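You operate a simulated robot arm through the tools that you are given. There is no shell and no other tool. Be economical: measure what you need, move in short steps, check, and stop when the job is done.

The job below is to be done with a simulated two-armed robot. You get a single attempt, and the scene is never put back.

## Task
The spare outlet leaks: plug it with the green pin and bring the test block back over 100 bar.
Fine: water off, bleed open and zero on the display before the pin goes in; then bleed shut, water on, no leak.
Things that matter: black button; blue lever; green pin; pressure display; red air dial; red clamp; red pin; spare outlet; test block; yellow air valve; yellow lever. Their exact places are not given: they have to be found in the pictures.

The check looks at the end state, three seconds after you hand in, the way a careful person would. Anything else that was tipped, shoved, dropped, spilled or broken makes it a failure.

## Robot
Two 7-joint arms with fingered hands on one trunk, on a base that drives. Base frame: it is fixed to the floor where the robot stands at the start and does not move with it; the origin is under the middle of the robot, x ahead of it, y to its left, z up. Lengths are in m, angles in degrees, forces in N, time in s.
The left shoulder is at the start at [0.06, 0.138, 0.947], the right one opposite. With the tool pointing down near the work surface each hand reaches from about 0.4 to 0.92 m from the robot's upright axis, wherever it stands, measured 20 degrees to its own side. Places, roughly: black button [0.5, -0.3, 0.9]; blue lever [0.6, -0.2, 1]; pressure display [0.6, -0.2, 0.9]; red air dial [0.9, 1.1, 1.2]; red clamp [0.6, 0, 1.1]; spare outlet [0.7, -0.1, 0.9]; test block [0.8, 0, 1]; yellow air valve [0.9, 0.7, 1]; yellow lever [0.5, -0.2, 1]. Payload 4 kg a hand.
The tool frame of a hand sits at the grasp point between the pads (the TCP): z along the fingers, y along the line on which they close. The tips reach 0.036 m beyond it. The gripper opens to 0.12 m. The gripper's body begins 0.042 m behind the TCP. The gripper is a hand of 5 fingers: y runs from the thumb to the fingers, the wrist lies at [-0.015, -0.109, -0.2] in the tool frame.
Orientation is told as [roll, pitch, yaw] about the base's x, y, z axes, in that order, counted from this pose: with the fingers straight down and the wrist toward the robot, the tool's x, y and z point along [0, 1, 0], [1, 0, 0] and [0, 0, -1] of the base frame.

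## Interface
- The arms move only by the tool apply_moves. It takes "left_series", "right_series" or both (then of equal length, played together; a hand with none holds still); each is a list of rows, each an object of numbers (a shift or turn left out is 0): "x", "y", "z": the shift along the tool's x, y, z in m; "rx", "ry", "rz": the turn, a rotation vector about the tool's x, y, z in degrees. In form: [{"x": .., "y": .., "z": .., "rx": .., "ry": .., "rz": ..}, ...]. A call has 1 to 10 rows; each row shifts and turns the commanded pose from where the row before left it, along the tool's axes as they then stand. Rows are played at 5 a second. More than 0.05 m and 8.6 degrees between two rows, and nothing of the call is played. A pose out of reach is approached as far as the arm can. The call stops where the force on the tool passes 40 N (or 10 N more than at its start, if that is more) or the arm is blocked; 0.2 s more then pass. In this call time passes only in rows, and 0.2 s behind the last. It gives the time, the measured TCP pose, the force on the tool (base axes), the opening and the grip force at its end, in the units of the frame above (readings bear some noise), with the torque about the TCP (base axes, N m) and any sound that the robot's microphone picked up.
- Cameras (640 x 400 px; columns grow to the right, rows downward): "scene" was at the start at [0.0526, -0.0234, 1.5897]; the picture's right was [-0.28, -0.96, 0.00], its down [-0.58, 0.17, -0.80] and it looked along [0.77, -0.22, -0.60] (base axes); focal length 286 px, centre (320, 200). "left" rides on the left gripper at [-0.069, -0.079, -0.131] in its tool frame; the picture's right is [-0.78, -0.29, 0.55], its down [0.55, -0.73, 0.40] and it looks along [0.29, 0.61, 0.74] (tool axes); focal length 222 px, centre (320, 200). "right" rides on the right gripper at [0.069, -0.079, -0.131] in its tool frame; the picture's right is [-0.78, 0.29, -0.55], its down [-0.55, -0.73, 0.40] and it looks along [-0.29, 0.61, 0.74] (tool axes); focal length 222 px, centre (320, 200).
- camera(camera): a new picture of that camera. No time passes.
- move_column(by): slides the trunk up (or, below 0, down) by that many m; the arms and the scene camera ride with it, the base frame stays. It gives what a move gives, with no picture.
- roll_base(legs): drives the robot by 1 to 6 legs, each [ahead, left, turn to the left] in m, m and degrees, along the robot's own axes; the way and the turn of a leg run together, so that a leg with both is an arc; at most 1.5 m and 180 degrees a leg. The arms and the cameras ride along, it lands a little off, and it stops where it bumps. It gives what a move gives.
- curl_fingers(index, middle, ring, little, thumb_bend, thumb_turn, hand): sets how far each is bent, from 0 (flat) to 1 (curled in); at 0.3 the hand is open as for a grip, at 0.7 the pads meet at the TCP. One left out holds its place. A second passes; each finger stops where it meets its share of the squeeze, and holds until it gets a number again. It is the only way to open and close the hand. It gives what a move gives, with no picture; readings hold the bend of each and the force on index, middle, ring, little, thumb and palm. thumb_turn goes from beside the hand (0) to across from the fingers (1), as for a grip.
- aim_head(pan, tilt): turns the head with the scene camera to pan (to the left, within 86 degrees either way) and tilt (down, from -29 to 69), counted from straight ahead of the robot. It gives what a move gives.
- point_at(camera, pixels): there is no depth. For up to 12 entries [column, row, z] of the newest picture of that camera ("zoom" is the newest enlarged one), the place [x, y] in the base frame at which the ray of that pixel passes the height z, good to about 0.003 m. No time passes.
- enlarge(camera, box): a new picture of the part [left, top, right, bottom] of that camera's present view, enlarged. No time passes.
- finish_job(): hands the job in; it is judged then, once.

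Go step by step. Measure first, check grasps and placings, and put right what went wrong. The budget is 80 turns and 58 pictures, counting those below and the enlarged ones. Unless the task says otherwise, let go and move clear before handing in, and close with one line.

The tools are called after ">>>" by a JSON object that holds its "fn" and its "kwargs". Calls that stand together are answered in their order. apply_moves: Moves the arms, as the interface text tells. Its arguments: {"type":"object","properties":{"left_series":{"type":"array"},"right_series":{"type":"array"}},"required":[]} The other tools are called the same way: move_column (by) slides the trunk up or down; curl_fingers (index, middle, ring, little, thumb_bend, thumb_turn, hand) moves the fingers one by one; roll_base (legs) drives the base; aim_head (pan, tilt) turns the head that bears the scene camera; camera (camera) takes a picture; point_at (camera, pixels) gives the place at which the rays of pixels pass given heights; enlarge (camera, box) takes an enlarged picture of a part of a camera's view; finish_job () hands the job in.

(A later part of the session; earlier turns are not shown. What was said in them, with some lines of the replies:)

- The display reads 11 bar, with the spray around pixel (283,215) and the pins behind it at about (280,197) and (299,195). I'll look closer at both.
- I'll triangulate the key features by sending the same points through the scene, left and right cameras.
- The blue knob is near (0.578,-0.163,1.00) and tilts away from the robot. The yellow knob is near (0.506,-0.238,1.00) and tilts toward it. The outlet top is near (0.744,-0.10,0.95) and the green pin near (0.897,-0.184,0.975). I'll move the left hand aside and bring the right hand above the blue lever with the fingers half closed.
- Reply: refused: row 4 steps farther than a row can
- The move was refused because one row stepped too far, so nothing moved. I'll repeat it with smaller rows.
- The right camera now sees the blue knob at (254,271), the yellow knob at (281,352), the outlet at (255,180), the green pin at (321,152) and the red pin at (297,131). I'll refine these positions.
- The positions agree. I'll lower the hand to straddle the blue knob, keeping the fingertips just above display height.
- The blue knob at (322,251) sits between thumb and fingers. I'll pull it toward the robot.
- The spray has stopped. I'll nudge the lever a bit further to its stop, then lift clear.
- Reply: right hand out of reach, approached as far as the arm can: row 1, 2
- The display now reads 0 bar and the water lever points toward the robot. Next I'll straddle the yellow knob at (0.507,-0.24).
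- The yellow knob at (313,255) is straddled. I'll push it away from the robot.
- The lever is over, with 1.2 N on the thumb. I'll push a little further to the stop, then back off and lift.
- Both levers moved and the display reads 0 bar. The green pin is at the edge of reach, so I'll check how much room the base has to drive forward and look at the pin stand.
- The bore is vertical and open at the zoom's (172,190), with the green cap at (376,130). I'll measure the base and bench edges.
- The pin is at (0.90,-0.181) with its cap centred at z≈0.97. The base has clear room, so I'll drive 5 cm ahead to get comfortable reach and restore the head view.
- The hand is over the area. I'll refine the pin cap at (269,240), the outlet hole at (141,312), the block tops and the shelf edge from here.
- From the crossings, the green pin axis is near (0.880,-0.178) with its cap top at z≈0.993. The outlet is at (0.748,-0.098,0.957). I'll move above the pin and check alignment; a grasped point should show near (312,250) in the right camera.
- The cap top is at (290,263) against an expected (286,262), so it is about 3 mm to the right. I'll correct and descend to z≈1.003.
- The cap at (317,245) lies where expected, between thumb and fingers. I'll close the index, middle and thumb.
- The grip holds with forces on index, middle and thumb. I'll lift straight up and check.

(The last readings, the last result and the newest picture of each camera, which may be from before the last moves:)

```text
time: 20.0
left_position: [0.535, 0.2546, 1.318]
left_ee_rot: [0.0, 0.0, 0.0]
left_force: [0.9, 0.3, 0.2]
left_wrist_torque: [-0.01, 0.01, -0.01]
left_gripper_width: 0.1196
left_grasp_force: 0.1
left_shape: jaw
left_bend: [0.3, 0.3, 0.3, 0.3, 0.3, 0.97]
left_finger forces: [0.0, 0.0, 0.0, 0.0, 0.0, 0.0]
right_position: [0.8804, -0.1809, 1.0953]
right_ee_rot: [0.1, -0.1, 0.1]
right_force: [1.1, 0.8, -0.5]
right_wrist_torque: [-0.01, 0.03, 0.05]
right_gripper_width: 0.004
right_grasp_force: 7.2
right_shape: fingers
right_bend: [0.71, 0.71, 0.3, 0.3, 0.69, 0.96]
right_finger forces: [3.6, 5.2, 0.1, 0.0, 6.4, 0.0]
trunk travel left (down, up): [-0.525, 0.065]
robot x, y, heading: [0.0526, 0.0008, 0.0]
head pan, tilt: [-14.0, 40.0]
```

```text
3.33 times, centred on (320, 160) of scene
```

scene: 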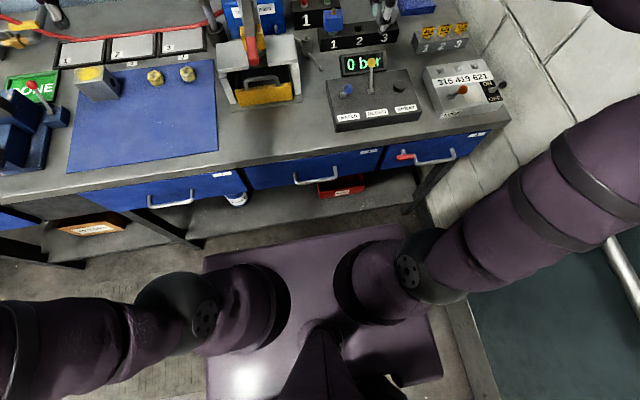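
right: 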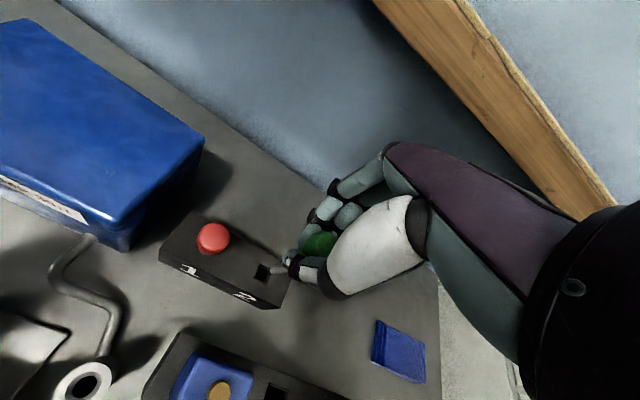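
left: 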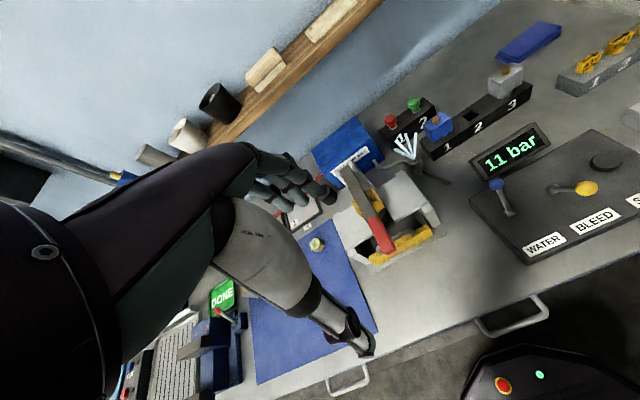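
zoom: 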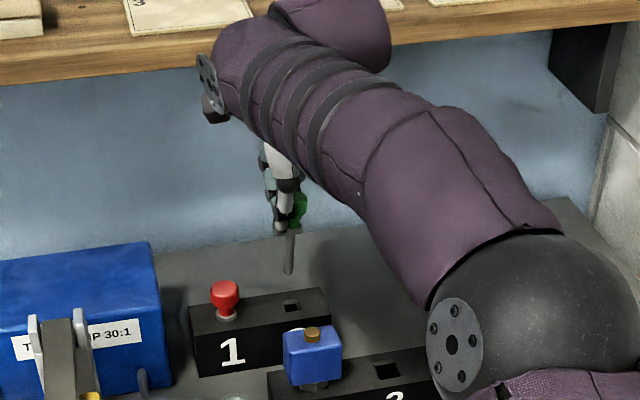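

The pin is out and held, with the shaft hanging at zoom (289,250). I'll look closely at its tilt and find its tip.

>>> {"fn": "enlarge", "kwargs": {"camera": "right", "box": [230, 190, 360, 310]}}

>>> {"fn": "enlarge", "kwargs": {"camera": "scene", "box": [285, 145, 335, 190]}}

```text
3.33 times, centred on (295, 250) of right
```

zoom: 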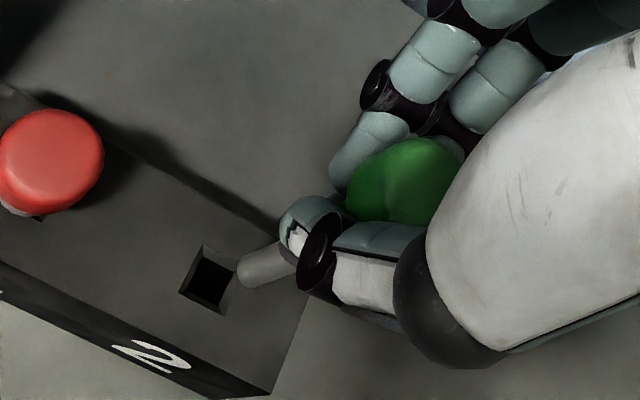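

```text
8.89 times, centred on (310, 168) of scene
```

zoom: 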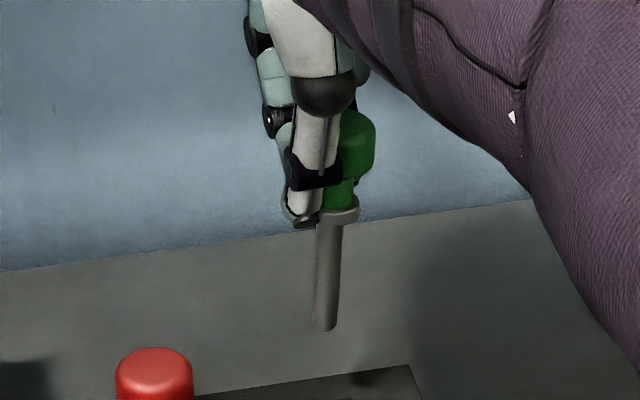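

The pin leans about 9° in the scene view, its tip toward the left. I'll locate the tip and cap in 3D with both cameras.

>>> {"fn": "point_at", "kwargs": {"camera": "scene", "pixels": [[310.6, 182.0, 1.0], [310.6, 182.0, 1.02], [310.6, 182.0, 1.04], [314.3, 159.0, 1.07], [314.3, 159.0, 1.09], [312.2, 169.1, 1.05], [312.2, 169.1, 1.07]]}}

>>> {"fn": "point_at", "kwargs": {"camera": "right", "pixels": [[272.5, 271, 1.0], [272.5, 271, 1.02], [272.5, 271, 1.04], [319, 241, 1.07], [319, 241, 1.09], [319, 241, 1.08]]}}

```text
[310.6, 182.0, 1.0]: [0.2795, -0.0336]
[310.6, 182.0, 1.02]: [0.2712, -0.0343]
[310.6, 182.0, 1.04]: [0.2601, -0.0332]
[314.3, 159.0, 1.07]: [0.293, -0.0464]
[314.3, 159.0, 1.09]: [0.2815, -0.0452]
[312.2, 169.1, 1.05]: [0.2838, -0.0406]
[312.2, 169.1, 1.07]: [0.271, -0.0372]
```

```text
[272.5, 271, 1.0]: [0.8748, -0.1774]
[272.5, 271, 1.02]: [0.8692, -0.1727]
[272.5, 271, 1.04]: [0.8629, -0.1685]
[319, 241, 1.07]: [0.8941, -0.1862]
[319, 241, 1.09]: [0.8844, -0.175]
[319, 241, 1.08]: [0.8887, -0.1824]
```

The scene query used the older, down-tilted picture. I'll ask through the zoom instead.

>>> {"fn": "point_at", "kwargs": {"camera": "zoom", "pixels": [[325, 325, 1.0], [325, 325, 1.02], [325, 325, 1.04], [358, 118, 1.07], [358, 118, 1.09], [340, 212, 1.04], [340, 212, 1.06]]}}

```text
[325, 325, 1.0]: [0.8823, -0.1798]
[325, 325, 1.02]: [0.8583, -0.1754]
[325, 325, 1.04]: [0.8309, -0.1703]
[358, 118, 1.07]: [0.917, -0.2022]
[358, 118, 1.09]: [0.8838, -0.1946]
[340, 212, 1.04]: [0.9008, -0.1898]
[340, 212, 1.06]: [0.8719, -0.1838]
```

The tip is about 87 mm below the TCP, leaning roughly (-7°, -6°). I'll carry it over the outlet with the tip well above, then turn the hand to stand the pin upright.

>>> {"fn": "apply_moves", "kwargs": {"right_series": [{"z": -0.02}, {"x": 0.022, "y": -0.034}, {"x": 0.022, "y": -0.034}, {"x": 0.022, "y": -0.034}, {"x": 0.022, "y": -0.034}, {"rx": -3.7, "ry": -3.1}, {"rx": -3.7, "ry": -3.1}]}}

>>> {"fn": "camera", "kwargs": {"camera": "right"}}

>>> {"fn": "enlarge", "kwargs": {"camera": "scene", "box": [230, 100, 350, 210]}}

```text
time: 21.6
left_position: [0.5345, 0.2543, 1.3185]
left_ee_rot: [0.0, 0.0, 0.0]
left_force: [0.2, -0.5, 0.4]
left_wrist_torque: [0.01, -0.01, 0.0]
left_gripper_width: 0.1199
left_grasp_force: 0.0
left_shape: jaw
left_bend: [0.3, 0.3, 0.3, 0.3, 0.3, 0.97]
left_finger forces: [0.1, 0.0, 0.0, 0.0, 0.0, 0.0]
right_position: [0.7444, -0.0917, 1.1165]
right_ee_rot: [-6.2, -7.5, 0.5]
right_force: [-0.9, -0.1, -0.2]
right_wrist_torque: [0.01, 0.0, 0.0]
right_gripper_width: 0.0039
right_grasp_force: 7.2
right_shape: fingers
right_bend: [0.71, 0.71, 0.3, 0.3, 0.7, 0.96]
right_finger forces: [3.4, 5.0, 0.0, 0.0, 6.5, 0.1]
trunk travel left (down, up): [-0.525, 0.065]
robot x, y, heading: [0.0494, 0.0024, -0.2]
head pan, tilt: [-14.0, 40.0]
```

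```text
24 pictures are left
```

right: 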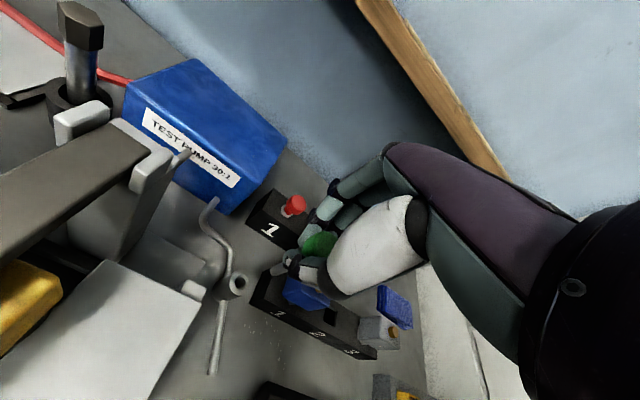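

```text
3.64 times, centred on (290, 155) of scene
```

zoom: 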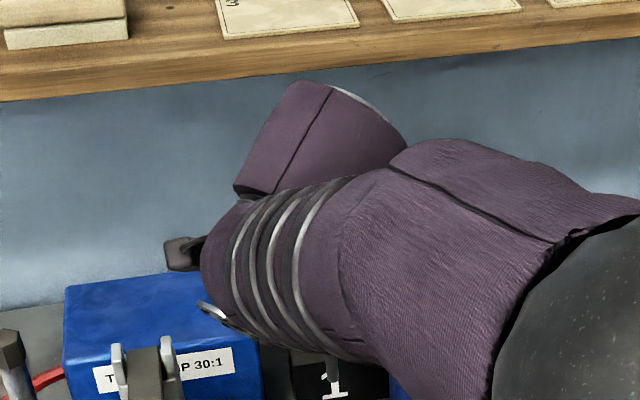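

The arm blocks the scene camera, but the left camera had the outlet in view near (497,106), so I'll zoom there.

>>> {"fn": "enlarge", "kwargs": {"camera": "left", "box": [430, 20, 580, 130]}}

>>> {"fn": "enlarge", "kwargs": {"camera": "right", "box": [190, 220, 350, 330]}}

```text
3.64 times, centred on (505, 75) of left
```

zoom: 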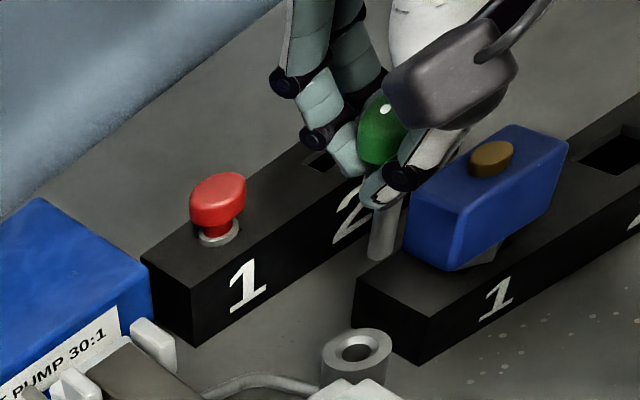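

```text
3.64 times, centred on (270, 275) of right
```

zoom: 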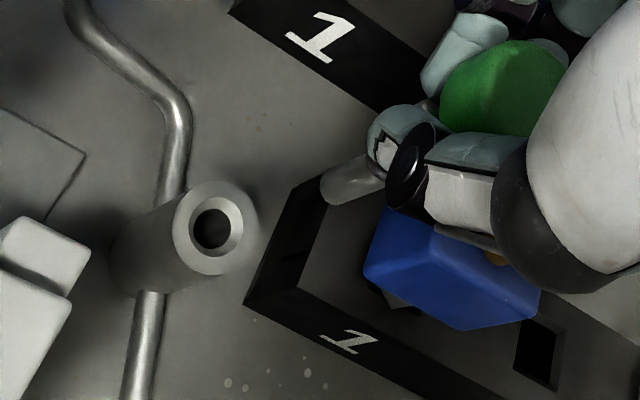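

Both views show the tip above and close to the bore. I'll get numbers from the right camera's full picture.

>>> {"fn": "point_at", "kwargs": {"camera": "right", "pixels": [[274.1, 272.3, 1.02], [274.1, 272.3, 1.03], [274.1, 272.3, 1.04], [240.4, 282.7, 0.957], [240.4, 282.7, 0.967], [240.4, 282.7, 0.947]]}}

>>> {"fn": "camera", "kwargs": {"camera": "left"}}

>>> {"fn": "point_at", "kwargs": {"camera": "left", "pixels": [[522.3, 90.2, 1.02], [522.3, 90.2, 1.03], [522.3, 90.2, 1.04], [515.5, 116.3, 0.957], [515.5, 116.3, 0.967], [515.5, 116.3, 0.947], [524, 75, 1.06]]}}

```text
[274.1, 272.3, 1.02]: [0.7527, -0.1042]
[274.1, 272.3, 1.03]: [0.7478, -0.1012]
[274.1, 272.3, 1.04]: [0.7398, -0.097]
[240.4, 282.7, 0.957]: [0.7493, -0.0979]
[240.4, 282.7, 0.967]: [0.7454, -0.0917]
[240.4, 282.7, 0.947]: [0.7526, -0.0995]
```

```text
20 pictures are left
```

left: 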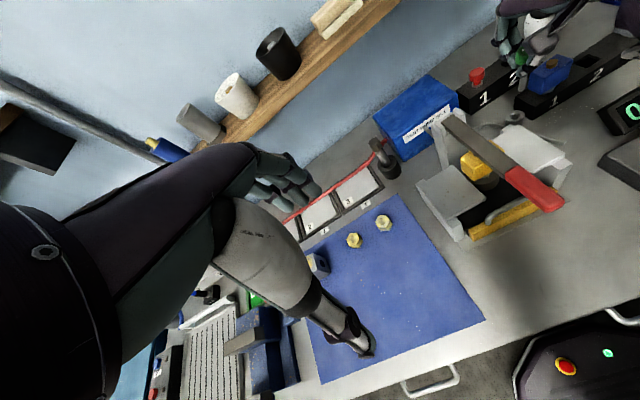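

```text
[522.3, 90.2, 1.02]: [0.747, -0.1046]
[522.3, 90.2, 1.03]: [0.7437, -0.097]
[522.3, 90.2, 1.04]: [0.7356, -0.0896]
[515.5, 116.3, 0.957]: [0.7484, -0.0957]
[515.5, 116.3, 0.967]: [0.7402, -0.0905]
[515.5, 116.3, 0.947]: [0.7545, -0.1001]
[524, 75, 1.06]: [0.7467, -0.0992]
```

The bore is at (0.749,-0.097,0.956) and the tip at about (0.7475,-0.102,1.025), so a shift of about (+1.5,+5) mm is needed. I'll curl ring and little out of the way of the blue block, then lower to just above the rim and check.

>>> {"fn": "curl_fingers", "kwargs": {"hand": "right", "ring": 0.9, "little": 0.9}}

>>> {"fn": "apply_moves", "kwargs": {"right_series": [{"x": 0.004, "y": -0.002, "z": 0.02}, {"x": 0.004, "y": -0.002, "z": 0.02}, {"x": 0.003, "y": -0.0017, "z": 0.014}]}}

>>> {"fn": "enlarge", "kwargs": {"camera": "right", "box": [190, 220, 350, 330]}}

>>> {"fn": "enlarge", "kwargs": {"camera": "left", "box": [430, 20, 580, 130]}}

```text
time: 22.6
left_position: [0.5359, 0.2525, 1.3188]
left_ee_rot: [0.0, -0.2, 0.1]
left_force: [0.4, -0.3, -0.1]
left_wrist_torque: [-0.01, 0.0, -0.01]
left_gripper_width: 0.1196
left_grasp_force: 0.1
left_shape: jaw
left_bend: [0.3, 0.3, 0.3, 0.3, 0.3, 0.97]
left_finger forces: [0.1, 0.0, 0.0, 0.0, 0.0, 0.1]
right_position: [0.7449, -0.0927, 1.1146]
right_ee_rot: [-6.2, -7.4, 0.5]
right_force: [0.0, 0.7, -0.5]
right_wrist_torque: [0.02, 0.0, 0.02]
right_gripper_width: 0.004
right_grasp_force: 7.4
right_shape: fingers
right_bend: [0.71, 0.71, 0.9, 0.9, 0.7, 0.96]
right_finger forces: [3.3, 5.1, 0.1, 0.1, 6.5, 0.1]
trunk travel left (down, up): [-0.525, 0.065]
robot x, y, heading: [0.0503, 0.0005, 0.1]
head pan, tilt: [-14.0, 40.0]
```

```text
time: 23.4
left_position: [0.5357, 0.2539, 1.3177]
left_ee_rot: [0.0, 0.1, 0.0]
left_force: [-0.3, 0.6, -0.1]
left_wrist_torque: [-0.03, -0.02, 0.01]
left_gripper_width: 0.1199
left_grasp_force: 0.0
left_shape: jaw
left_bend: [0.3, 0.3, 0.3, 0.3, 0.3, 0.97]
left_finger forces: [0.0, 0.0, 0.1, 0.0, 0.0, 0.0]
right_position: [0.7465, -0.0889, 1.06]
right_ee_rot: [-6.3, -7.3, 0.4]
right_force: [-0.6, 0.2, -0.9]
right_wrist_torque: [-0.01, 0.01, 0.01]
right_gripper_width: 0.0039
right_grasp_force: 7.1
right_shape: fingers
right_bend: [0.71, 0.71, 0.9, 0.9, 0.7, 0.96]
right_finger forces: [3.4, 5.1, 0.0, 0.0, 6.4, 0.0]
trunk travel left (down, up): [-0.525, 0.065]
robot x, y, heading: [0.0468, 0.0017, -0.2]
head pan, tilt: [-14.0, 40.0]
```

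```text
3.64 times, centred on (270, 275) of right
```

zoom: 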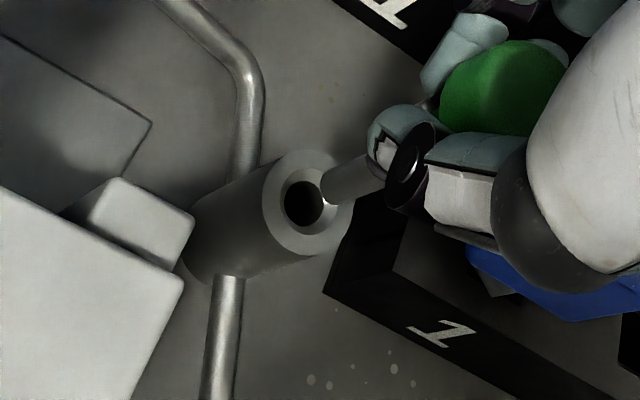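

```text
3.64 times, centred on (505, 75) of left
```

zoom: 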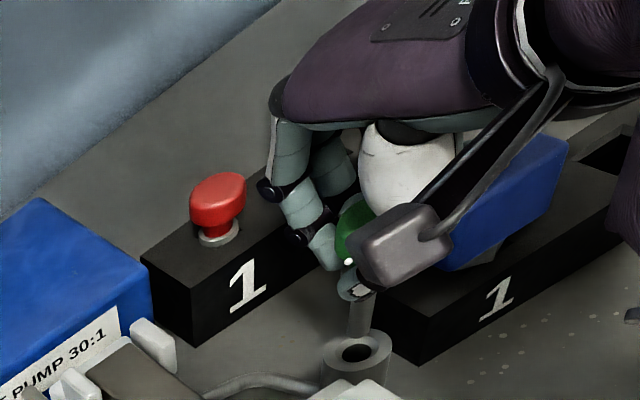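

Both views show the tip lined up over the bore, with the left tip at (358,336) over the hole at (357,350). I'll go straight down in small steps.

>>> {"fn": "apply_moves", "kwargs": {"right_series": [{"x": 0.0011, "y": -0.0013, "z": 0.0098}, {"x": 0.0011, "y": -0.0013, "z": 0.0098}, {"x": 0.0011, "y": -0.0013, "z": 0.0098}]}}

>>> {"fn": "enlarge", "kwargs": {"camera": "right", "box": [190, 220, 350, 330]}}

```text
time: 24.2
left_position: [0.535, 0.254, 1.3185]
left_ee_rot: [-0.1, 0.0, -0.1]
left_force: [0.8, 0.2, 0.6]
left_wrist_torque: [0.02, -0.02, -0.03]
left_gripper_width: 0.1198
left_grasp_force: 0.1
left_shape: jaw
left_bend: [0.3, 0.3, 0.3, 0.3, 0.3, 0.97]
left_finger forces: [0.0, 0.0, 0.1, 0.0, 0.1, 0.1]
right_position: [0.7458, -0.0883, 1.0306]
right_ee_rot: [-6.3, -7.2, 0.4]
right_force: [1.3, -0.7, -0.8]
right_wrist_torque: [-0.06, -0.1, -0.01]
right_gripper_width: 0.0039
right_grasp_force: 7.4
right_shape: fingers
right_bend: [0.71, 0.71, 0.9, 0.9, 0.69, 0.96]
right_finger forces: [3.4, 5.7, 0.1, 0.0, 6.8, 0.1]
trunk travel left (down, up): [-0.525, 0.065]
robot x, y, heading: [0.0487, 0.0006, -0.2]
head pan, tilt: [-14.0, 40.0]
```

```text
3.64 times, centred on (270, 275) of right
```

zoom: 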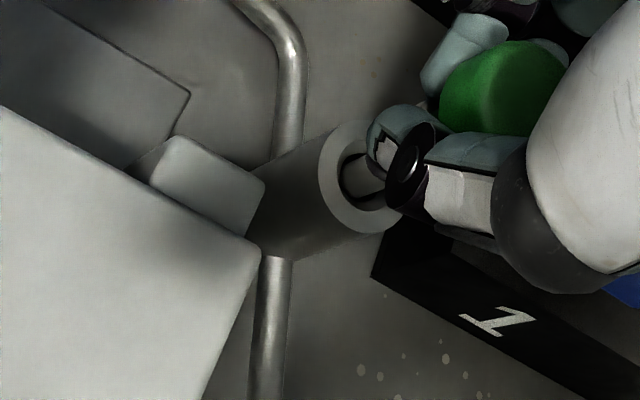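

The shaft is inside the bore with almost no force. I'll keep going down.

>>> {"fn": "apply_moves", "kwargs": {"right_series": [{"x": 0.0009, "y": -0.001, "z": 0.0079}, {"x": 0.0009, "y": -0.001, "z": 0.0079}, {"x": 0.0007, "y": -0.0008, "z": 0.0059}, {"x": 0.0007, "y": -0.0008, "z": 0.0059}]}}

>>> {"fn": "enlarge", "kwargs": {"camera": "left", "box": [430, 40, 580, 150]}}

```text
time: 25.2
left_position: [0.5345, 0.2534, 1.3176]
left_ee_rot: [-0.1, -0.1, 0.0]
left_force: [0.3, -0.7, -0.8]
left_wrist_torque: [-0.01, -0.03, 0.03]
left_gripper_width: 0.1198
left_grasp_force: 0.1
left_shape: jaw
left_bend: [0.3, 0.3, 0.3, 0.3, 0.3, 0.97]
left_finger forces: [0.1, 0.0, 0.1, 0.0, 0.0, 0.0]
right_position: [0.7455, -0.0884, 1.0025]
right_ee_rot: [-6.1, -7.3, 0.4]
right_force: [3.3, -3.4, 1.4]
right_wrist_torque: [-0.11, -0.18, 0.02]
right_gripper_width: 0.0038
right_grasp_force: 9.3
right_shape: fingers
right_bend: [0.71, 0.71, 0.9, 0.9, 0.69, 0.96]
right_finger forces: [4.0, 8.1, 0.1, 0.1, 5.9, 0.1]
trunk travel left (down, up): [-0.525, 0.065]
robot x, y, heading: [0.0496, -0.0015, 0.0]
head pan, tilt: [-14.0, 40.0]
```

```text
3.64 times, centred on (505, 95) of left
```

zoom: 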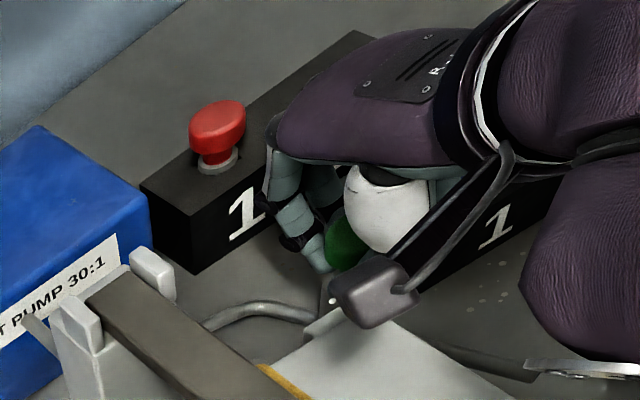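

A side force of (3.3,-3.4) N shows the hand is slightly off toward -x,+y. I'll ease that way and keep lowering.

>>> {"fn": "apply_moves", "kwargs": {"right_series": [{"x": -0.0012, "y": 0.001, "z": 0.004}, {"x": 0.0004, "y": -0.0005, "z": 0.004}, {"x": 0.0004, "y": -0.0005, "z": 0.004}]}}

>>> {"fn": "enlarge", "kwargs": {"camera": "right", "box": [220, 200, 350, 310]}}

```text
time: 26.0
left_position: [0.5327, 0.2522, 1.3199]
left_ee_rot: [0.1, 0.0, 0.1]
left_force: [-0.6, 0.1, 0.1]
left_wrist_torque: [0.05, 0.0, -0.03]
left_gripper_width: 0.1193
left_grasp_force: 0.0
left_shape: jaw
left_bend: [0.3, 0.3, 0.3, 0.3, 0.3, 0.97]
left_finger forces: [0.0, 0.1, 0.1, 0.1, 0.1, 0.0]
right_position: [0.7488, -0.0886, 0.9934]
right_ee_rot: [-6.2, -7.8, 0.5]
right_force: [-2.6, -1.2, 22.7]
right_wrist_torque: [-0.03, 0.23, 0.02]
right_gripper_width: 0.0026
right_grasp_force: 18.8
right_shape: fingers
right_bend: [0.71, 0.71, 0.9, 0.9, 0.71, 0.96]
right_finger forces: [3.4, 10.2, 0.1, 0.0, 25.0, 0.0]
trunk travel left (down, up): [-0.525, 0.065]
robot x, y, heading: [0.0533, 0.0016, -0.0]
head pan, tilt: [-14.0, 40.0]
```

```text
3.64 times, centred on (285, 255) of right
```

zoom: 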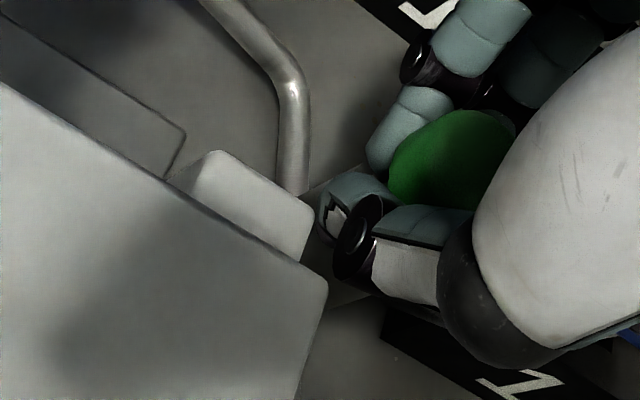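

I get 22.7 N upward with 25 N on the thumb, so either the collar is seated or the thumb is on the rim. I'll relieve the push, open the hand, rise clear and look.

>>> {"fn": "apply_moves", "kwargs": {"right_series": [{"z": -0.002}]}}

>>> {"fn": "curl_fingers", "kwargs": {"hand": "right", "index": 0.45, "middle": 0.45, "thumb_bend": 0.45}}

>>> {"fn": "apply_moves", "kwargs": {"right_series": [{"x": -0.0022, "y": 0.0026, "z": -0.02}, {"x": -0.0022, "y": 0.0026, "z": -0.02}, {"x": -0.0033, "y": 0.004, "z": -0.03}, {"x": -0.0033, "y": 0.004, "z": -0.03}]}}

>>> {"fn": "enlarge", "kwargs": {"camera": "right", "box": [160, 220, 350, 340]}}

>>> {"fn": "enlarge", "kwargs": {"camera": "left", "box": [430, 40, 580, 150]}}

```text
time: 26.4
left_position: [0.5336, 0.254, 1.3201]
left_ee_rot: [0.0, -0.1, 0.0]
left_force: [1.1, -0.3, 0.5]
left_wrist_torque: [-0.01, 0.03, 0.04]
left_gripper_width: 0.1198
left_grasp_force: 0.0
left_shape: jaw
left_bend: [0.3, 0.3, 0.3, 0.3, 0.3, 0.97]
left_finger forces: [0.0, 0.0, 0.0, 0.0, 0.0, 0.0]
right_position: [0.7466, -0.0893, 0.9942]
right_ee_rot: [-6.3, -7.5, 0.4]
right_force: [1.2, -2.1, 19.7]
right_wrist_torque: [-0.09, -0.03, -0.02]
right_gripper_width: 0.0025
right_grasp_force: 17.8
right_shape: fingers
right_bend: [0.71, 0.72, 0.9, 0.9, 0.71, 0.96]
right_finger forces: [4.5, 11.7, 0.0, 0.1, 19.6, 0.0]
trunk travel left (down, up): [-0.525, 0.065]
robot x, y, heading: [0.0525, 0.0002, -0.1]
head pan, tilt: [-14.0, 40.0]
```

```text
time: 27.4
left_position: [0.5356, 0.2531, 1.3176]
left_ee_rot: [0.1, 0.1, 0.0]
left_force: [-0.3, 0.4, 0.3]
left_wrist_torque: [0.0, 0.01, -0.02]
left_gripper_width: 0.1196
left_grasp_force: 0.1
left_shape: jaw
left_bend: [0.3, 0.3, 0.3, 0.3, 0.3, 0.97]
left_finger forces: [0.0, 0.0, 0.0, 0.0, 0.1, 0.0]
right_position: [0.7467, -0.0887, 0.9918]
right_ee_rot: [-6.2, -7.3, 0.3]
right_force: [0.8, 0.2, 0.1]
right_wrist_torque: [-0.02, -0.01, -0.01]
right_gripper_width: 0.0744
right_grasp_force: 0.2
right_shape: fingers
right_bend: [0.45, 0.45, 0.9, 0.9, 0.45, 0.97]
right_finger forces: [0.0, 0.1, 0.0, 0.1, 0.0, 0.0]
trunk travel left (down, up): [-0.525, 0.065]
robot x, y, heading: [0.0517, -0.0003, -0.1]
head pan, tilt: [-14.0, 40.0]
```

```text
time: 28.4
left_position: [0.5341, 0.253, 1.3186]
left_ee_rot: [0.1, 0.0, 0.0]
left_force: [1.1, -0.9, 0.5]
left_wrist_torque: [0.04, 0.02, -0.02]
left_gripper_width: 0.1198
left_grasp_force: 0.0
left_shape: jaw
left_bend: [0.3, 0.3, 0.3, 0.3, 0.3, 0.97]
left_finger forces: [0.1, 0.0, 0.1, 0.0, 0.1, 0.0]
right_position: [0.746, -0.0894, 1.0941]
right_ee_rot: [-6.2, -7.3, 0.4]
right_force: [0.7, 0.3, -0.2]
right_wrist_torque: [0.0, 0.01, 0.01]
right_gripper_width: 0.0744
right_grasp_force: 0.0
right_shape: fingers
right_bend: [0.45, 0.45, 0.9, 0.9, 0.45, 0.97]
right_finger forces: [0.1, 0.0, 0.1, 0.0, 0.0, 0.1]
trunk travel left (down, up): [-0.525, 0.065]
robot x, y, heading: [0.0507, 0.0004, -0.1]
head pan, tilt: [-14.0, 40.0]
```

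```text
3.33 times, centred on (255, 280) of right
```

zoom: 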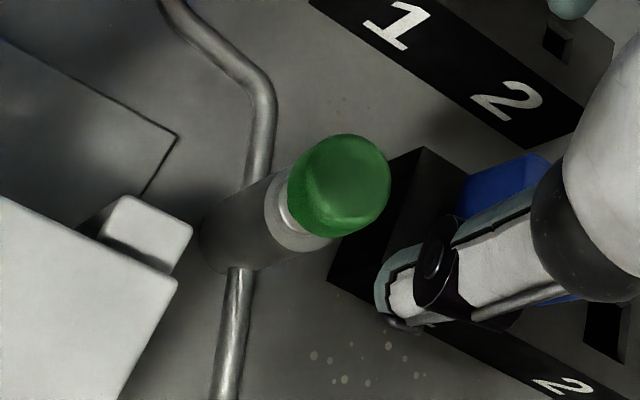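

```text
3.64 times, centred on (505, 95) of left
```

zoom: 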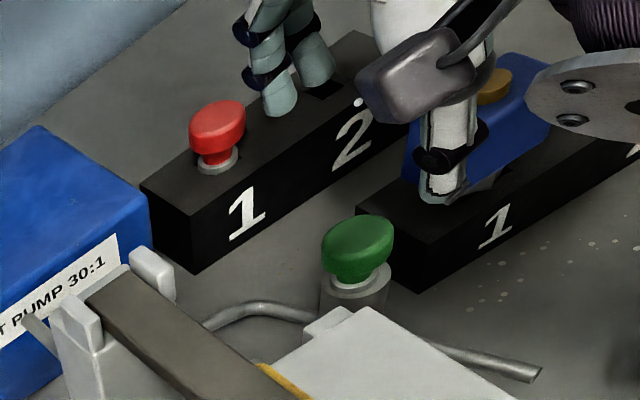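

The green pin stands upright in the outlet with its collar on the rim. I'll straighten the hand, close it, and press the cap lightly from above to be sure it is fully seated.

>>> {"fn": "apply_moves", "kwargs": {"right_series": [{"rx": 3.7, "ry": 3.1}, {"rx": 3.7, "ry": 3.1}, {"x": -0.0076, "y": 0.003}]}}

>>> {"fn": "curl_fingers", "kwargs": {"hand": "right", "index": 0.72, "middle": 0.72, "ring": 0.72, "little": 0.72, "thumb_bend": 0.72}}

>>> {"fn": "apply_moves", "kwargs": {"right_series": [{"z": 0.03}, {"z": 0.02}, {"z": 0.01}, {"z": 0.006}]}}

>>> {"fn": "enlarge", "kwargs": {"camera": "left", "box": [430, 40, 580, 150]}}

```text
time: 29.2
left_position: [0.536, 0.2534, 1.3186]
left_ee_rot: [0.1, 0.0, 0.0]
left_force: [-0.1, 0.4, -0.2]
left_wrist_torque: [-0.01, 0.0, 0.04]
left_gripper_width: 0.1198
left_grasp_force: 0.0
left_shape: jaw
left_bend: [0.3, 0.3, 0.3, 0.3, 0.3, 0.97]
left_finger forces: [0.0, 0.0, 0.1, 0.0, 0.0, 0.0]
right_position: [0.7505, -0.0973, 1.0945]
right_ee_rot: [-0.1, 0.1, 0.1]
right_force: [-0.2, -0.2, -0.9]
right_wrist_torque: [0.0, 0.02, 0.02]
right_gripper_width: 0.0745
right_grasp_force: 0.0
right_shape: fingers
right_bend: [0.45, 0.45, 0.9, 0.9, 0.45, 0.97]
right_finger forces: [0.1, 0.0, 0.0, 0.1, 0.0, 0.1]
trunk travel left (down, up): [-0.525, 0.065]
robot x, y, heading: [0.0542, 0.003, 0.1]
head pan, tilt: [-14.0, 40.0]
```

```text
time: 30.2
left_position: [0.5347, 0.2529, 1.3176]
left_ee_rot: [0.0, -0.1, 0.0]
left_force: [0.8, -0.5, -0.2]
left_wrist_torque: [-0.02, -0.03, -0.02]
left_gripper_width: 0.1199
left_grasp_force: 0.0
left_shape: jaw
left_bend: [0.3, 0.3, 0.3, 0.3, 0.3, 0.97]
left_finger forces: [0.1, 0.1, 0.0, 0.1, 0.0, 0.0]
right_position: [0.7522, -0.0958, 1.094]
right_ee_rot: [0.1, 0.1, -0.1]
right_force: [-0.5, 1.2, -0.1]
right_wrist_torque: [0.02, -0.04, -0.05]
right_gripper_width: 0.0001
right_grasp_force: 0.2
right_shape: fingers
right_bend: [0.72, 0.72, 0.72, 0.72, 0.71, 0.97]
right_finger forces: [0.0, 0.1, 0.0, 0.1, 0.0, 0.0]
trunk travel left (down, up): [-0.525, 0.065]
robot x, y, heading: [0.05, 0.0019, 0.1]
head pan, tilt: [-14.0, 40.0]
```

```text
time: 31.2
left_position: [0.5348, 0.2538, 1.3192]
left_ee_rot: [0.1, 0.1, 0.0]
left_force: [0.6, 0.1, -1.0]
left_wrist_torque: [0.01, -0.03, 0.0]
left_gripper_width: 0.1198
left_grasp_force: 0.1
left_shape: jaw
left_bend: [0.3, 0.3, 0.3, 0.3, 0.3, 0.97]
left_finger forces: [0.0, 0.1, 0.0, 0.0, 0.0, 0.1]
right_position: [0.751, -0.0975, 1.0295]
right_ee_rot: [0.0, -0.1, 0.0]
right_force: [-1.3, -0.4, 6.5]
right_wrist_torque: [-0.03, 0.11, 0.02]
right_gripper_width: 0.0001
right_grasp_force: 4.8
right_shape: fingers
right_bend: [0.72, 0.72, 0.72, 0.72, 0.72, 0.97]
right_finger forces: [0.1, 0.0, 0.1, 0.1, 9.2, 0.1]
trunk travel left (down, up): [-0.525, 0.065]
robot x, y, heading: [0.053, 0.0002, 0.3]
head pan, tilt: [-14.0, 40.0]
```

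```text
3.64 times, centred on (505, 95) of left
```

zoom: 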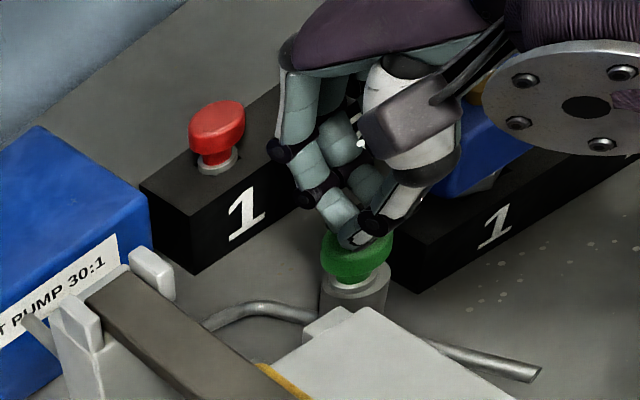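

There is contact on the cap top at 6.5 N. I'll press a little harder, then lift clear.

>>> {"fn": "apply_moves", "kwargs": {"right_series": [{"z": 0.003}, {"z": 0.003}, {"z": 0.002}]}}

>>> {"fn": "apply_moves", "kwargs": {"right_series": [{"z": -0.02}, {"z": -0.04}, {"z": -0.05}, {"y": -0.04, "z": -0.02}, {"y": -0.04, "x": -0.01}]}}

>>> {"fn": "enlarge", "kwargs": {"camera": "left", "box": [430, 40, 580, 150]}}

>>> {"fn": "camera", "kwargs": {"camera": "right"}}

```text
time: 32.0
left_position: [0.5335, 0.2541, 1.3182]
left_ee_rot: [0.0, -0.1, 0.0]
left_force: [-0.4, -0.1, 0.4]
left_wrist_torque: [0.0, 0.05, 0.0]
left_gripper_width: 0.1196
left_grasp_force: 0.0
left_shape: jaw
left_bend: [0.3, 0.3, 0.3, 0.3, 0.3, 0.97]
left_finger forces: [0.1, 0.0, 0.0, 0.0, 0.1, 0.0]
right_position: [0.7537, -0.0971, 1.029]
right_ee_rot: [0.2, -0.9, 0.1]
right_force: [-5.5, -1.0, 21.0]
right_wrist_torque: [0.02, 0.42, 0.0]
right_gripper_width: 0.0
right_grasp_force: 11.9
right_shape: fingers
right_bend: [0.72, 0.72, 0.72, 0.72, 0.73, 0.98]
right_finger forces: [0.0, 0.0, 0.0, 0.0, 23.3, 0.0]
trunk travel left (down, up): [-0.525, 0.065]
robot x, y, heading: [0.0487, -0.0005, 0.1]
head pan, tilt: [-14.0, 40.0]
stopped in row 3 (right hand): the force on the tool passed its limit at 42 N (the readings are from after the stop); the commanded pose is now the measured one
```

```text
time: 33.2
left_position: [0.5353, 0.2536, 1.319]
left_ee_rot: [0.0, 0.0, -0.1]
left_force: [0.1, -0.4, -0.1]
left_wrist_torque: [-0.02, -0.01, -0.02]
left_gripper_width: 0.1195
left_grasp_force: 0.1
left_shape: jaw
left_bend: [0.3, 0.3, 0.3, 0.3, 0.3, 0.97]
left_finger forces: [0.0, 0.0, 0.1, 0.1, 0.1, 0.1]
right_position: [0.6669, -0.1091, 1.1557]
right_ee_rot: [0.1, -0.6, 0.0]
right_force: [0.3, -0.2, -0.2]
right_wrist_torque: [0.01, 0.01, 0.01]
right_gripper_width: 0.0001
right_grasp_force: 0.1
right_shape: fingers
right_bend: [0.72, 0.72, 0.72, 0.72, 0.71, 0.97]
right_finger forces: [0.0, 0.0, 0.1, 0.0, 0.0, 0.1]
trunk travel left (down, up): [-0.525, 0.065]
robot x, y, heading: [0.0493, -0.0018, 0.0]
head pan, tilt: [-14.0, 40.0]
```

```text
3.64 times, centred on (505, 95) of left
```

zoom: 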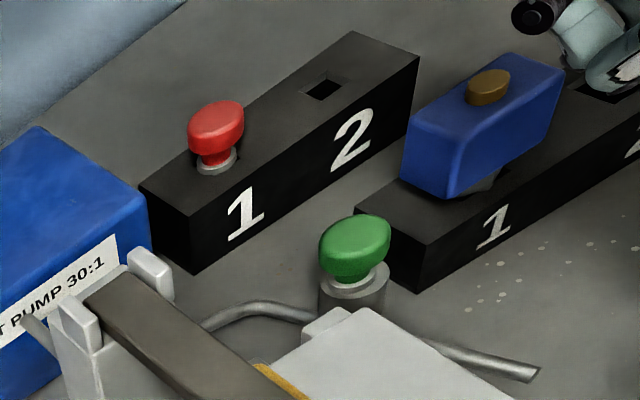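

```text
10 pictures are left
```

right: 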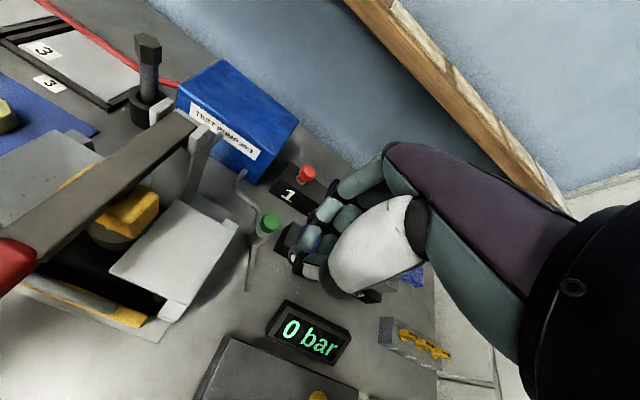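

The pin is seated (21 N reaction with no travel) and the display reads 0 bar. I'll roll back 5 cm for near reach, open to the lever-straddling width, and go above the yellow lever.

>>> {"fn": "roll_base", "kwargs": {"legs": [[-0.05, 0, 0]]}}

>>> {"fn": "curl_fingers", "kwargs": {"hand": "right", "index": 0.48, "middle": 0.48, "ring": 0.48, "little": 0.48, "thumb_bend": 0.48}}

>>> {"fn": "apply_moves", "kwargs": {"right_series": [{"x": -0.044, "y": -0.013, "rx": 0.6}, {"x": -0.044, "y": -0.014}, {"x": -0.043, "y": -0.013}]}}

>>> {"fn": "camera", "kwargs": {"camera": "right"}}

```text
time: 34.2
left_position: [0.482, 0.2539, 1.3191]
left_ee_rot: [0.0, -0.1, 0.0]
left_force: [0.5, 0.3, 0.6]
left_wrist_torque: [0.01, -0.04, -0.02]
left_gripper_width: 0.1196
left_grasp_force: 0.0
left_shape: jaw
left_bend: [0.3, 0.3, 0.3, 0.3, 0.3, 0.97]
left_finger forces: [0.0, 0.0, 0.0, 0.1, 0.0, 0.0]
right_position: [0.6179, -0.1075, 1.1567]
right_ee_rot: [0.2, -0.6, 0.1]
right_force: [-0.3, 0.6, -0.1]
right_wrist_torque: [-0.05, -0.06, -0.01]
right_gripper_width: 0.0001
right_grasp_force: 0.0
right_shape: fingers
right_bend: [0.72, 0.72, 0.72, 0.72, 0.71, 0.97]
right_finger forces: [0.0, 0.1, 0.0, 0.0, 0.0, 0.1]
trunk travel left (down, up): [-0.525, 0.065]
robot x, y, heading: [-0.0018, 0.0021, -0.1]
head pan, tilt: [-14.0, 40.0]
```

```text
time: 35.2
left_position: [0.4851, 0.254, 1.3178]
left_ee_rot: [0.1, 0.0, 0.1]
left_force: [-0.4, 0.8, 1.0]
left_wrist_torque: [0.02, 0.0, -0.03]
left_gripper_width: 0.1197
left_grasp_force: 0.1
left_shape: jaw
left_bend: [0.3, 0.3, 0.3, 0.3, 0.3, 0.97]
left_finger forces: [0.1, 0.1, 0.0, 0.0, 0.0, 0.0]
right_position: [0.6197, -0.1082, 1.1569]
right_ee_rot: [0.2, -0.4, 0.0]
right_force: [0.3, -0.5, 0.6]
right_wrist_torque: [0.02, -0.02, 0.0]
right_gripper_width: 0.0655
right_grasp_force: 0.2
right_shape: fingers
right_bend: [0.48, 0.48, 0.48, 0.48, 0.48, 0.97]
right_finger forces: [0.0, 0.1, 0.0, 0.0, 0.1, 0.0]
trunk travel left (down, up): [-0.525, 0.065]
robot x, y, heading: [0.0, -0.0031, -0.2]
head pan, tilt: [-14.0, 40.0]
```

```text
time: 36.0
left_position: [0.4841, 0.2527, 1.3198]
left_ee_rot: [0.0, 0.0, 0.0]
left_force: [0.0, -0.9, -0.4]
left_wrist_torque: [0.02, -0.04, 0.06]
left_gripper_width: 0.1197
left_grasp_force: 0.0
left_shape: jaw
left_bend: [0.3, 0.3, 0.3, 0.3, 0.3, 0.97]
left_finger forces: [0.0, 0.0, 0.0, 0.1, 0.1, 0.1]
right_position: [0.5787, -0.2387, 1.1546]
right_ee_rot: [0.2, 0.1, 0.2]
right_force: [0.0, 0.3, 0.6]
right_wrist_torque: [0.04, -0.02, 0.0]
right_gripper_width: 0.0653
right_grasp_force: 0.1
right_shape: fingers
right_bend: [0.48, 0.48, 0.48, 0.48, 0.48, 0.97]
right_finger forces: [0.1, 0.0, 0.1, 0.1, 0.0, 0.0]
trunk travel left (down, up): [-0.525, 0.065]
robot x, y, heading: [0.0006, -0.0014, 0.2]
head pan, tilt: [-14.0, 40.0]
```

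```text
9 pictures are left
```

right: 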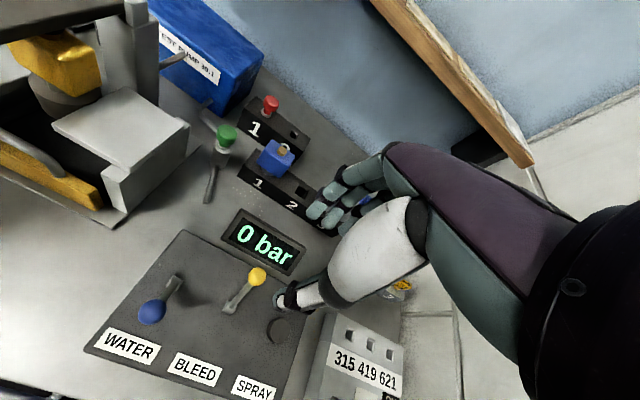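

The yellow knob at (257,276) is directly below the TCP. I'll descend and pull it toward the robot.

>>> {"fn": "apply_moves", "kwargs": {"right_series": [{"z": 0.045}, {"z": 0.045}, {"z": 0.043}, {"y": -0.02}, {"y": -0.02}, {"y": -0.02}, {"y": -0.015}, {"y": -0.01}, {"y": -0.006}]}}

>>> {"fn": "camera", "kwargs": {"camera": "right"}}

```text
time: 38.0
left_position: [0.4858, 0.2536, 1.318]
left_ee_rot: [0.1, 0.0, 0.1]
left_force: [-0.9, -0.4, 0.3]
left_wrist_torque: [0.02, -0.04, -0.01]
left_gripper_width: 0.1196
left_grasp_force: 0.1
left_shape: jaw
left_bend: [0.3, 0.3, 0.3, 0.3, 0.3, 0.97]
left_finger forces: [0.0, 0.0, 0.0, 0.1, 0.0, 0.0]
right_position: [0.4891, -0.2388, 1.0226]
right_ee_rot: [0.1, 0.1, 0.2]
right_force: [0.2, 0.6, 0.6]
right_wrist_torque: [-0.02, -0.04, -0.01]
right_gripper_width: 0.0661
right_grasp_force: 0.1
right_shape: fingers
right_bend: [0.48, 0.48, 0.48, 0.48, 0.48, 0.97]
right_finger forces: [0.0, 0.0, 0.0, 0.0, 0.0, 0.1]
trunk travel left (down, up): [-0.525, 0.065]
robot x, y, heading: [0.0023, -0.0006, -0.2]
head pan, tilt: [-14.0, 40.0]
```

```text
8 pictures are left
```

right: 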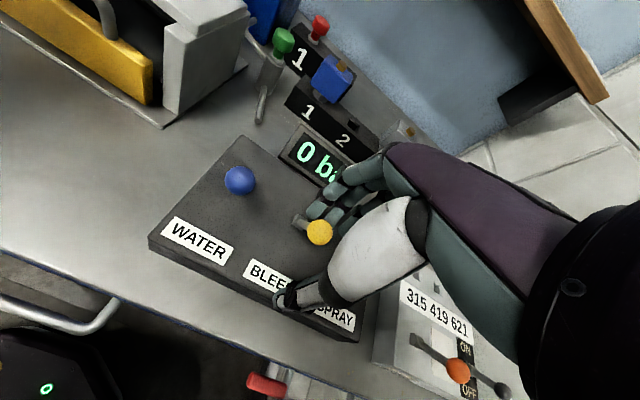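

The yellow lever is back toward the robot. I'll nudge it to the stop, lift, and straddle the blue knob.

>>> {"fn": "apply_moves", "kwargs": {"right_series": [{"y": -0.006}, {"y": 0.012}, {"y": 0.015, "z": -0.04}, {"z": -0.04}, {"x": 0.04}, {"x": 0.036, "y": 0.002}, {"z": 0.04}, {"z": 0.043}]}}

>>> {"fn": "curl_fingers", "kwargs": {"hand": "right", "index": 0.58, "middle": 0.58, "ring": 0.58, "little": 0.58, "thumb_bend": 0.58}}

>>> {"fn": "camera", "kwargs": {"camera": "right"}}

```text
time: 39.8
left_position: [0.4856, 0.2552, 1.3175]
left_ee_rot: [0.0, -0.1, 0.1]
left_force: [0.0, -1.4, 0.4]
left_wrist_torque: [0.03, 0.01, -0.01]
left_gripper_width: 0.1197
left_grasp_force: 0.1
left_shape: jaw
left_bend: [0.3, 0.3, 0.3, 0.3, 0.3, 0.97]
left_finger forces: [0.0, 0.0, 0.1, 0.1, 0.1, 0.0]
right_position: [0.513, -0.1628, 1.0199]
right_ee_rot: [0.1, 0.1, 0.1]
right_force: [-1.0, -0.1, 0.3]
right_wrist_torque: [0.03, 0.05, -0.02]
right_gripper_width: 0.0659
right_grasp_force: 0.0
right_shape: fingers
right_bend: [0.48, 0.48, 0.48, 0.48, 0.48, 0.97]
right_finger forces: [0.0, 0.1, 0.0, 0.0, 0.0, 0.1]
trunk travel left (down, up): [-0.525, 0.065]
robot x, y, heading: [-0.0006, -0.0001, 0.3]
head pan, tilt: [-14.0, 40.0]
```

```text
time: 40.8
left_position: [0.4852, 0.2545, 1.3191]
left_ee_rot: [0.0, 0.0, 0.0]
left_force: [0.0, -0.6, -0.5]
left_wrist_torque: [0.0, -0.01, 0.0]
left_gripper_width: 0.1196
left_grasp_force: 0.0
left_shape: jaw
left_bend: [0.3, 0.3, 0.3, 0.3, 0.3, 0.97]
left_finger forces: [0.0, 0.0, 0.1, 0.0, 0.0, 0.0]
right_position: [0.5126, -0.1626, 1.0204]
right_ee_rot: [0.2, 0.1, 0.1]
right_force: [-0.7, 0.4, 0.8]
right_wrist_torque: [0.01, -0.01, -0.01]
right_gripper_width: 0.0397
right_grasp_force: 0.0
right_shape: fingers
right_bend: [0.57, 0.57, 0.57, 0.57, 0.57, 0.97]
right_finger forces: [0.0, 0.0, 0.0, 0.0, 0.0, 0.0]
trunk travel left (down, up): [-0.525, 0.065]
robot x, y, heading: [0.0007, 0.0036, 0.1]
head pan, tilt: [-14.0, 40.0]
```

```text
7 pictures are left
```

right: 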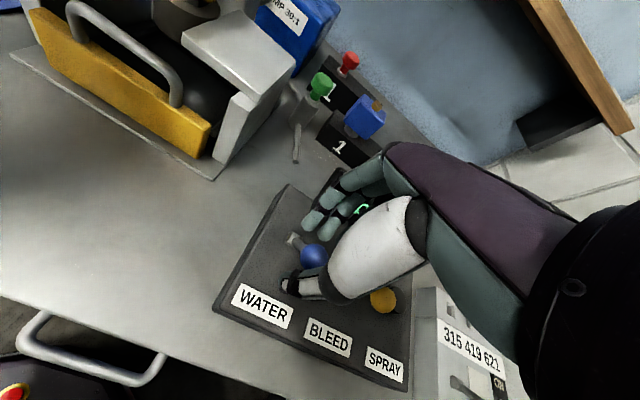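

The blue knob at (313,256) is straddled, and the yellow lever at (383,300) is back in its starting position. I'll push the water lever away to turn it on.

>>> {"fn": "apply_moves", "kwargs": {"right_series": [{"y": 0.015}, {"y": 0.015}, {"y": 0.015}, {"y": 0.015}, {"y": 0.01}, {"y": 0.006}, {"y": 0.006}]}}

>>> {"fn": "apply_moves", "kwargs": {"right_series": [{"y": -0.014}, {"y": -0.002, "z": -0.04}, {"z": -0.05}, {"z": -0.05}, {"x": -0.03, "y": -0.02, "z": -0.02}, {"x": -0.04}, {"x": -0.04}]}}

>>> {"fn": "camera", "kwargs": {"camera": "right"}}

```text
time: 42.4
left_position: [0.4837, 0.2544, 1.3181]
left_ee_rot: [0.0, 0.0, 0.1]
left_force: [-0.2, -0.1, -0.4]
left_wrist_torque: [-0.03, -0.02, 0.01]
left_gripper_width: 0.1196
left_grasp_force: 0.1
left_shape: jaw
left_bend: [0.3, 0.3, 0.3, 0.3, 0.3, 0.97]
left_finger forces: [0.0, 0.0, 0.0, 0.1, 0.1, 0.0]
right_position: [0.5934, -0.1634, 1.0197]
right_ee_rot: [0.1, 0.1, 0.2]
right_force: [-6.9, 1.4, 2.8]
right_wrist_torque: [0.04, 0.32, -0.01]
right_gripper_width: 0.0489
right_grasp_force: 3.5
right_shape: fingers
right_bend: [0.57, 0.57, 0.57, 0.57, 0.53, 0.96]
right_finger forces: [0.0, 0.0, 0.0, 0.0, 6.2, 0.0]
trunk travel left (down, up): [-0.525, 0.065]
robot x, y, heading: [-0.0019, 0.0007, 0.3]
head pan, tilt: [-14.0, 40.0]
```

```text
time: 44.0
left_position: [0.484, 0.2522, 1.3181]
left_ee_rot: [0.0, 0.0, 0.1]
left_force: [-0.8, 0.3, 0.6]
left_wrist_torque: [0.03, 0.0, 0.0]
left_gripper_width: 0.1196
left_grasp_force: 0.1
left_shape: jaw
left_bend: [0.3, 0.3, 0.3, 0.3, 0.3, 0.97]
left_finger forces: [0.0, 0.0, 0.1, 0.0, 0.0, 0.0]
right_position: [0.5595, -0.2754, 1.177]
right_ee_rot: [0.1, 0.2, 0.2]
right_force: [-0.1, 0.0, -0.3]
right_wrist_torque: [-0.03, 0.0, 0.01]
right_gripper_width: 0.0392
right_grasp_force: 0.1
right_shape: fingers
right_bend: [0.57, 0.57, 0.57, 0.57, 0.57, 0.97]
right_finger forces: [0.0, 0.1, 0.1, 0.0, 0.1, 0.0]
trunk travel left (down, up): [-0.525, 0.065]
robot x, y, heading: [0.0013, -0.0003, 0.2]
head pan, tilt: [-14.0, 40.0]
```

```text
6 pictures are left
```

right: 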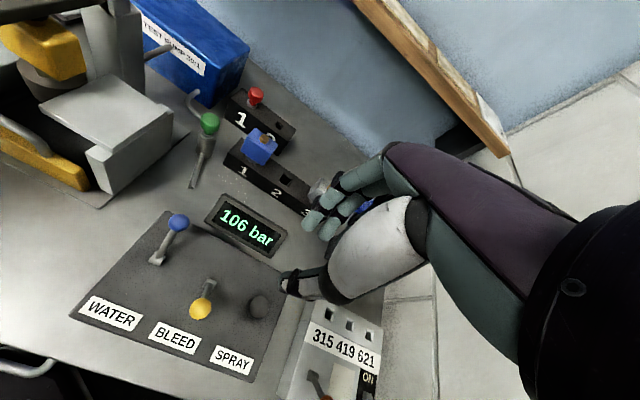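

The display reads 106 bar with no spray at the outlet. I'll move the hand clear and check that it stays there.

>>> {"fn": "apply_moves", "kwargs": {"right_series": [{"x": -0.03, "z": -0.03, "y": -0.02}, {"x": -0.03, "z": -0.03, "y": -0.02}, {"z": -0.03, "y": -0.02}, {"z": -0.03, "y": -0.02}, {"y": -0.02}]}}

>>> {"fn": "curl_fingers", "kwargs": {"hand": "right", "index": 0.3, "middle": 0.3, "ring": 0.3, "little": 0.3, "thumb_bend": 0.3}}

>>> {"fn": "enlarge", "kwargs": {"camera": "scene", "box": [200, 130, 420, 290]}}

>>> {"fn": "camera", "kwargs": {"camera": "right"}}

```text
time: 45.2
left_position: [0.4847, 0.2537, 1.3179]
left_ee_rot: [0.0, 0.1, 0.1]
left_force: [0.1, -0.5, 0.2]
left_wrist_torque: [-0.01, -0.01, 0.02]
left_gripper_width: 0.1198
left_grasp_force: 0.0
left_shape: jaw
left_bend: [0.3, 0.3, 0.3, 0.3, 0.3, 0.97]
left_finger forces: [0.0, 0.0, 0.0, 0.1, 0.1, 0.0]
right_position: [0.4585, -0.3333, 1.2994]
right_ee_rot: [0.2, 0.1, 0.1]
right_force: [0.8, -0.2, -0.2]
right_wrist_torque: [0.0, 0.0, 0.01]
right_gripper_width: 0.0391
right_grasp_force: 0.0
right_shape: fingers
right_bend: [0.57, 0.57, 0.57, 0.57, 0.57, 0.97]
right_finger forces: [0.0, 0.0, 0.0, 0.1, 0.0, 0.1]
trunk travel left (down, up): [-0.525, 0.065]
robot x, y, heading: [0.0011, 0.0041, 0.0]
head pan, tilt: [-14.0, 40.0]
```

```text
time: 46.2
left_position: [0.4839, 0.2538, 1.3185]
left_ee_rot: [0.0, 0.0, 0.1]
left_force: [0.0, -0.1, -0.8]
left_wrist_torque: [0.03, -0.01, 0.0]
left_gripper_width: 0.12
left_grasp_force: 0.2
left_shape: jaw
left_bend: [0.3, 0.3, 0.3, 0.3, 0.3, 0.97]
left_finger forces: [0.0, 0.0, 0.0, 0.0, 0.0, 0.0]
right_position: [0.4603, -0.3336, 1.2993]
right_ee_rot: [0.2, 0.2, 0.1]
right_force: [-0.7, -0.3, 0.5]
right_wrist_torque: [0.01, -0.02, 0.04]
right_gripper_width: 0.1188
right_grasp_force: 0.1
right_shape: fingers
right_bend: [0.3, 0.3, 0.3, 0.3, 0.3, 0.97]
right_finger forces: [0.0, 0.0, 0.0, 0.0, 0.0, 0.0]
trunk travel left (down, up): [-0.525, 0.065]
robot x, y, heading: [0.0019, -0.0021, 0.0]
head pan, tilt: [-14.0, 40.0]
```

```text
2.50 times, centred on (310, 210) of scene
```

zoom: 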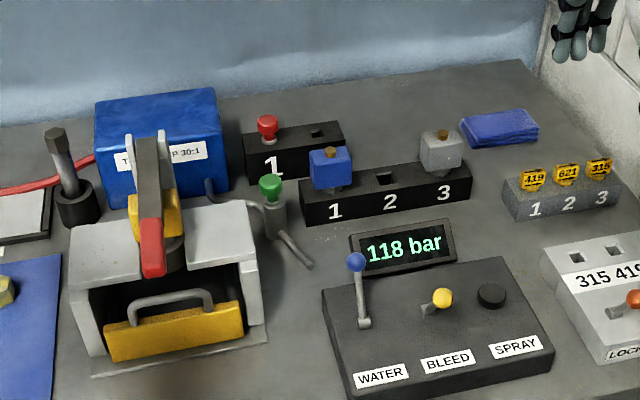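

```text
4 pictures are left
```

right: 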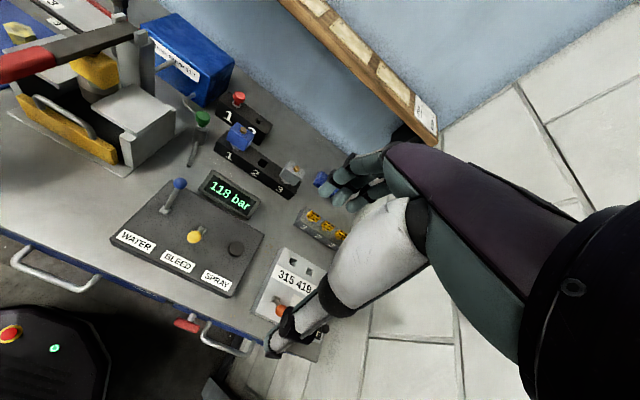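

The display now reads 118 bar with no leak. The green pin is seated, the bleed is shut, the water is on, and both hands are clear, so I'm handing in.

>>> {"fn": "finish_job", "kwargs": {}}

```text
The job is handed in.
```

The green pin is seated in the spare outlet, the bleed is shut and the water is on. The test block read 118 bar with no leak visible when I handed in.
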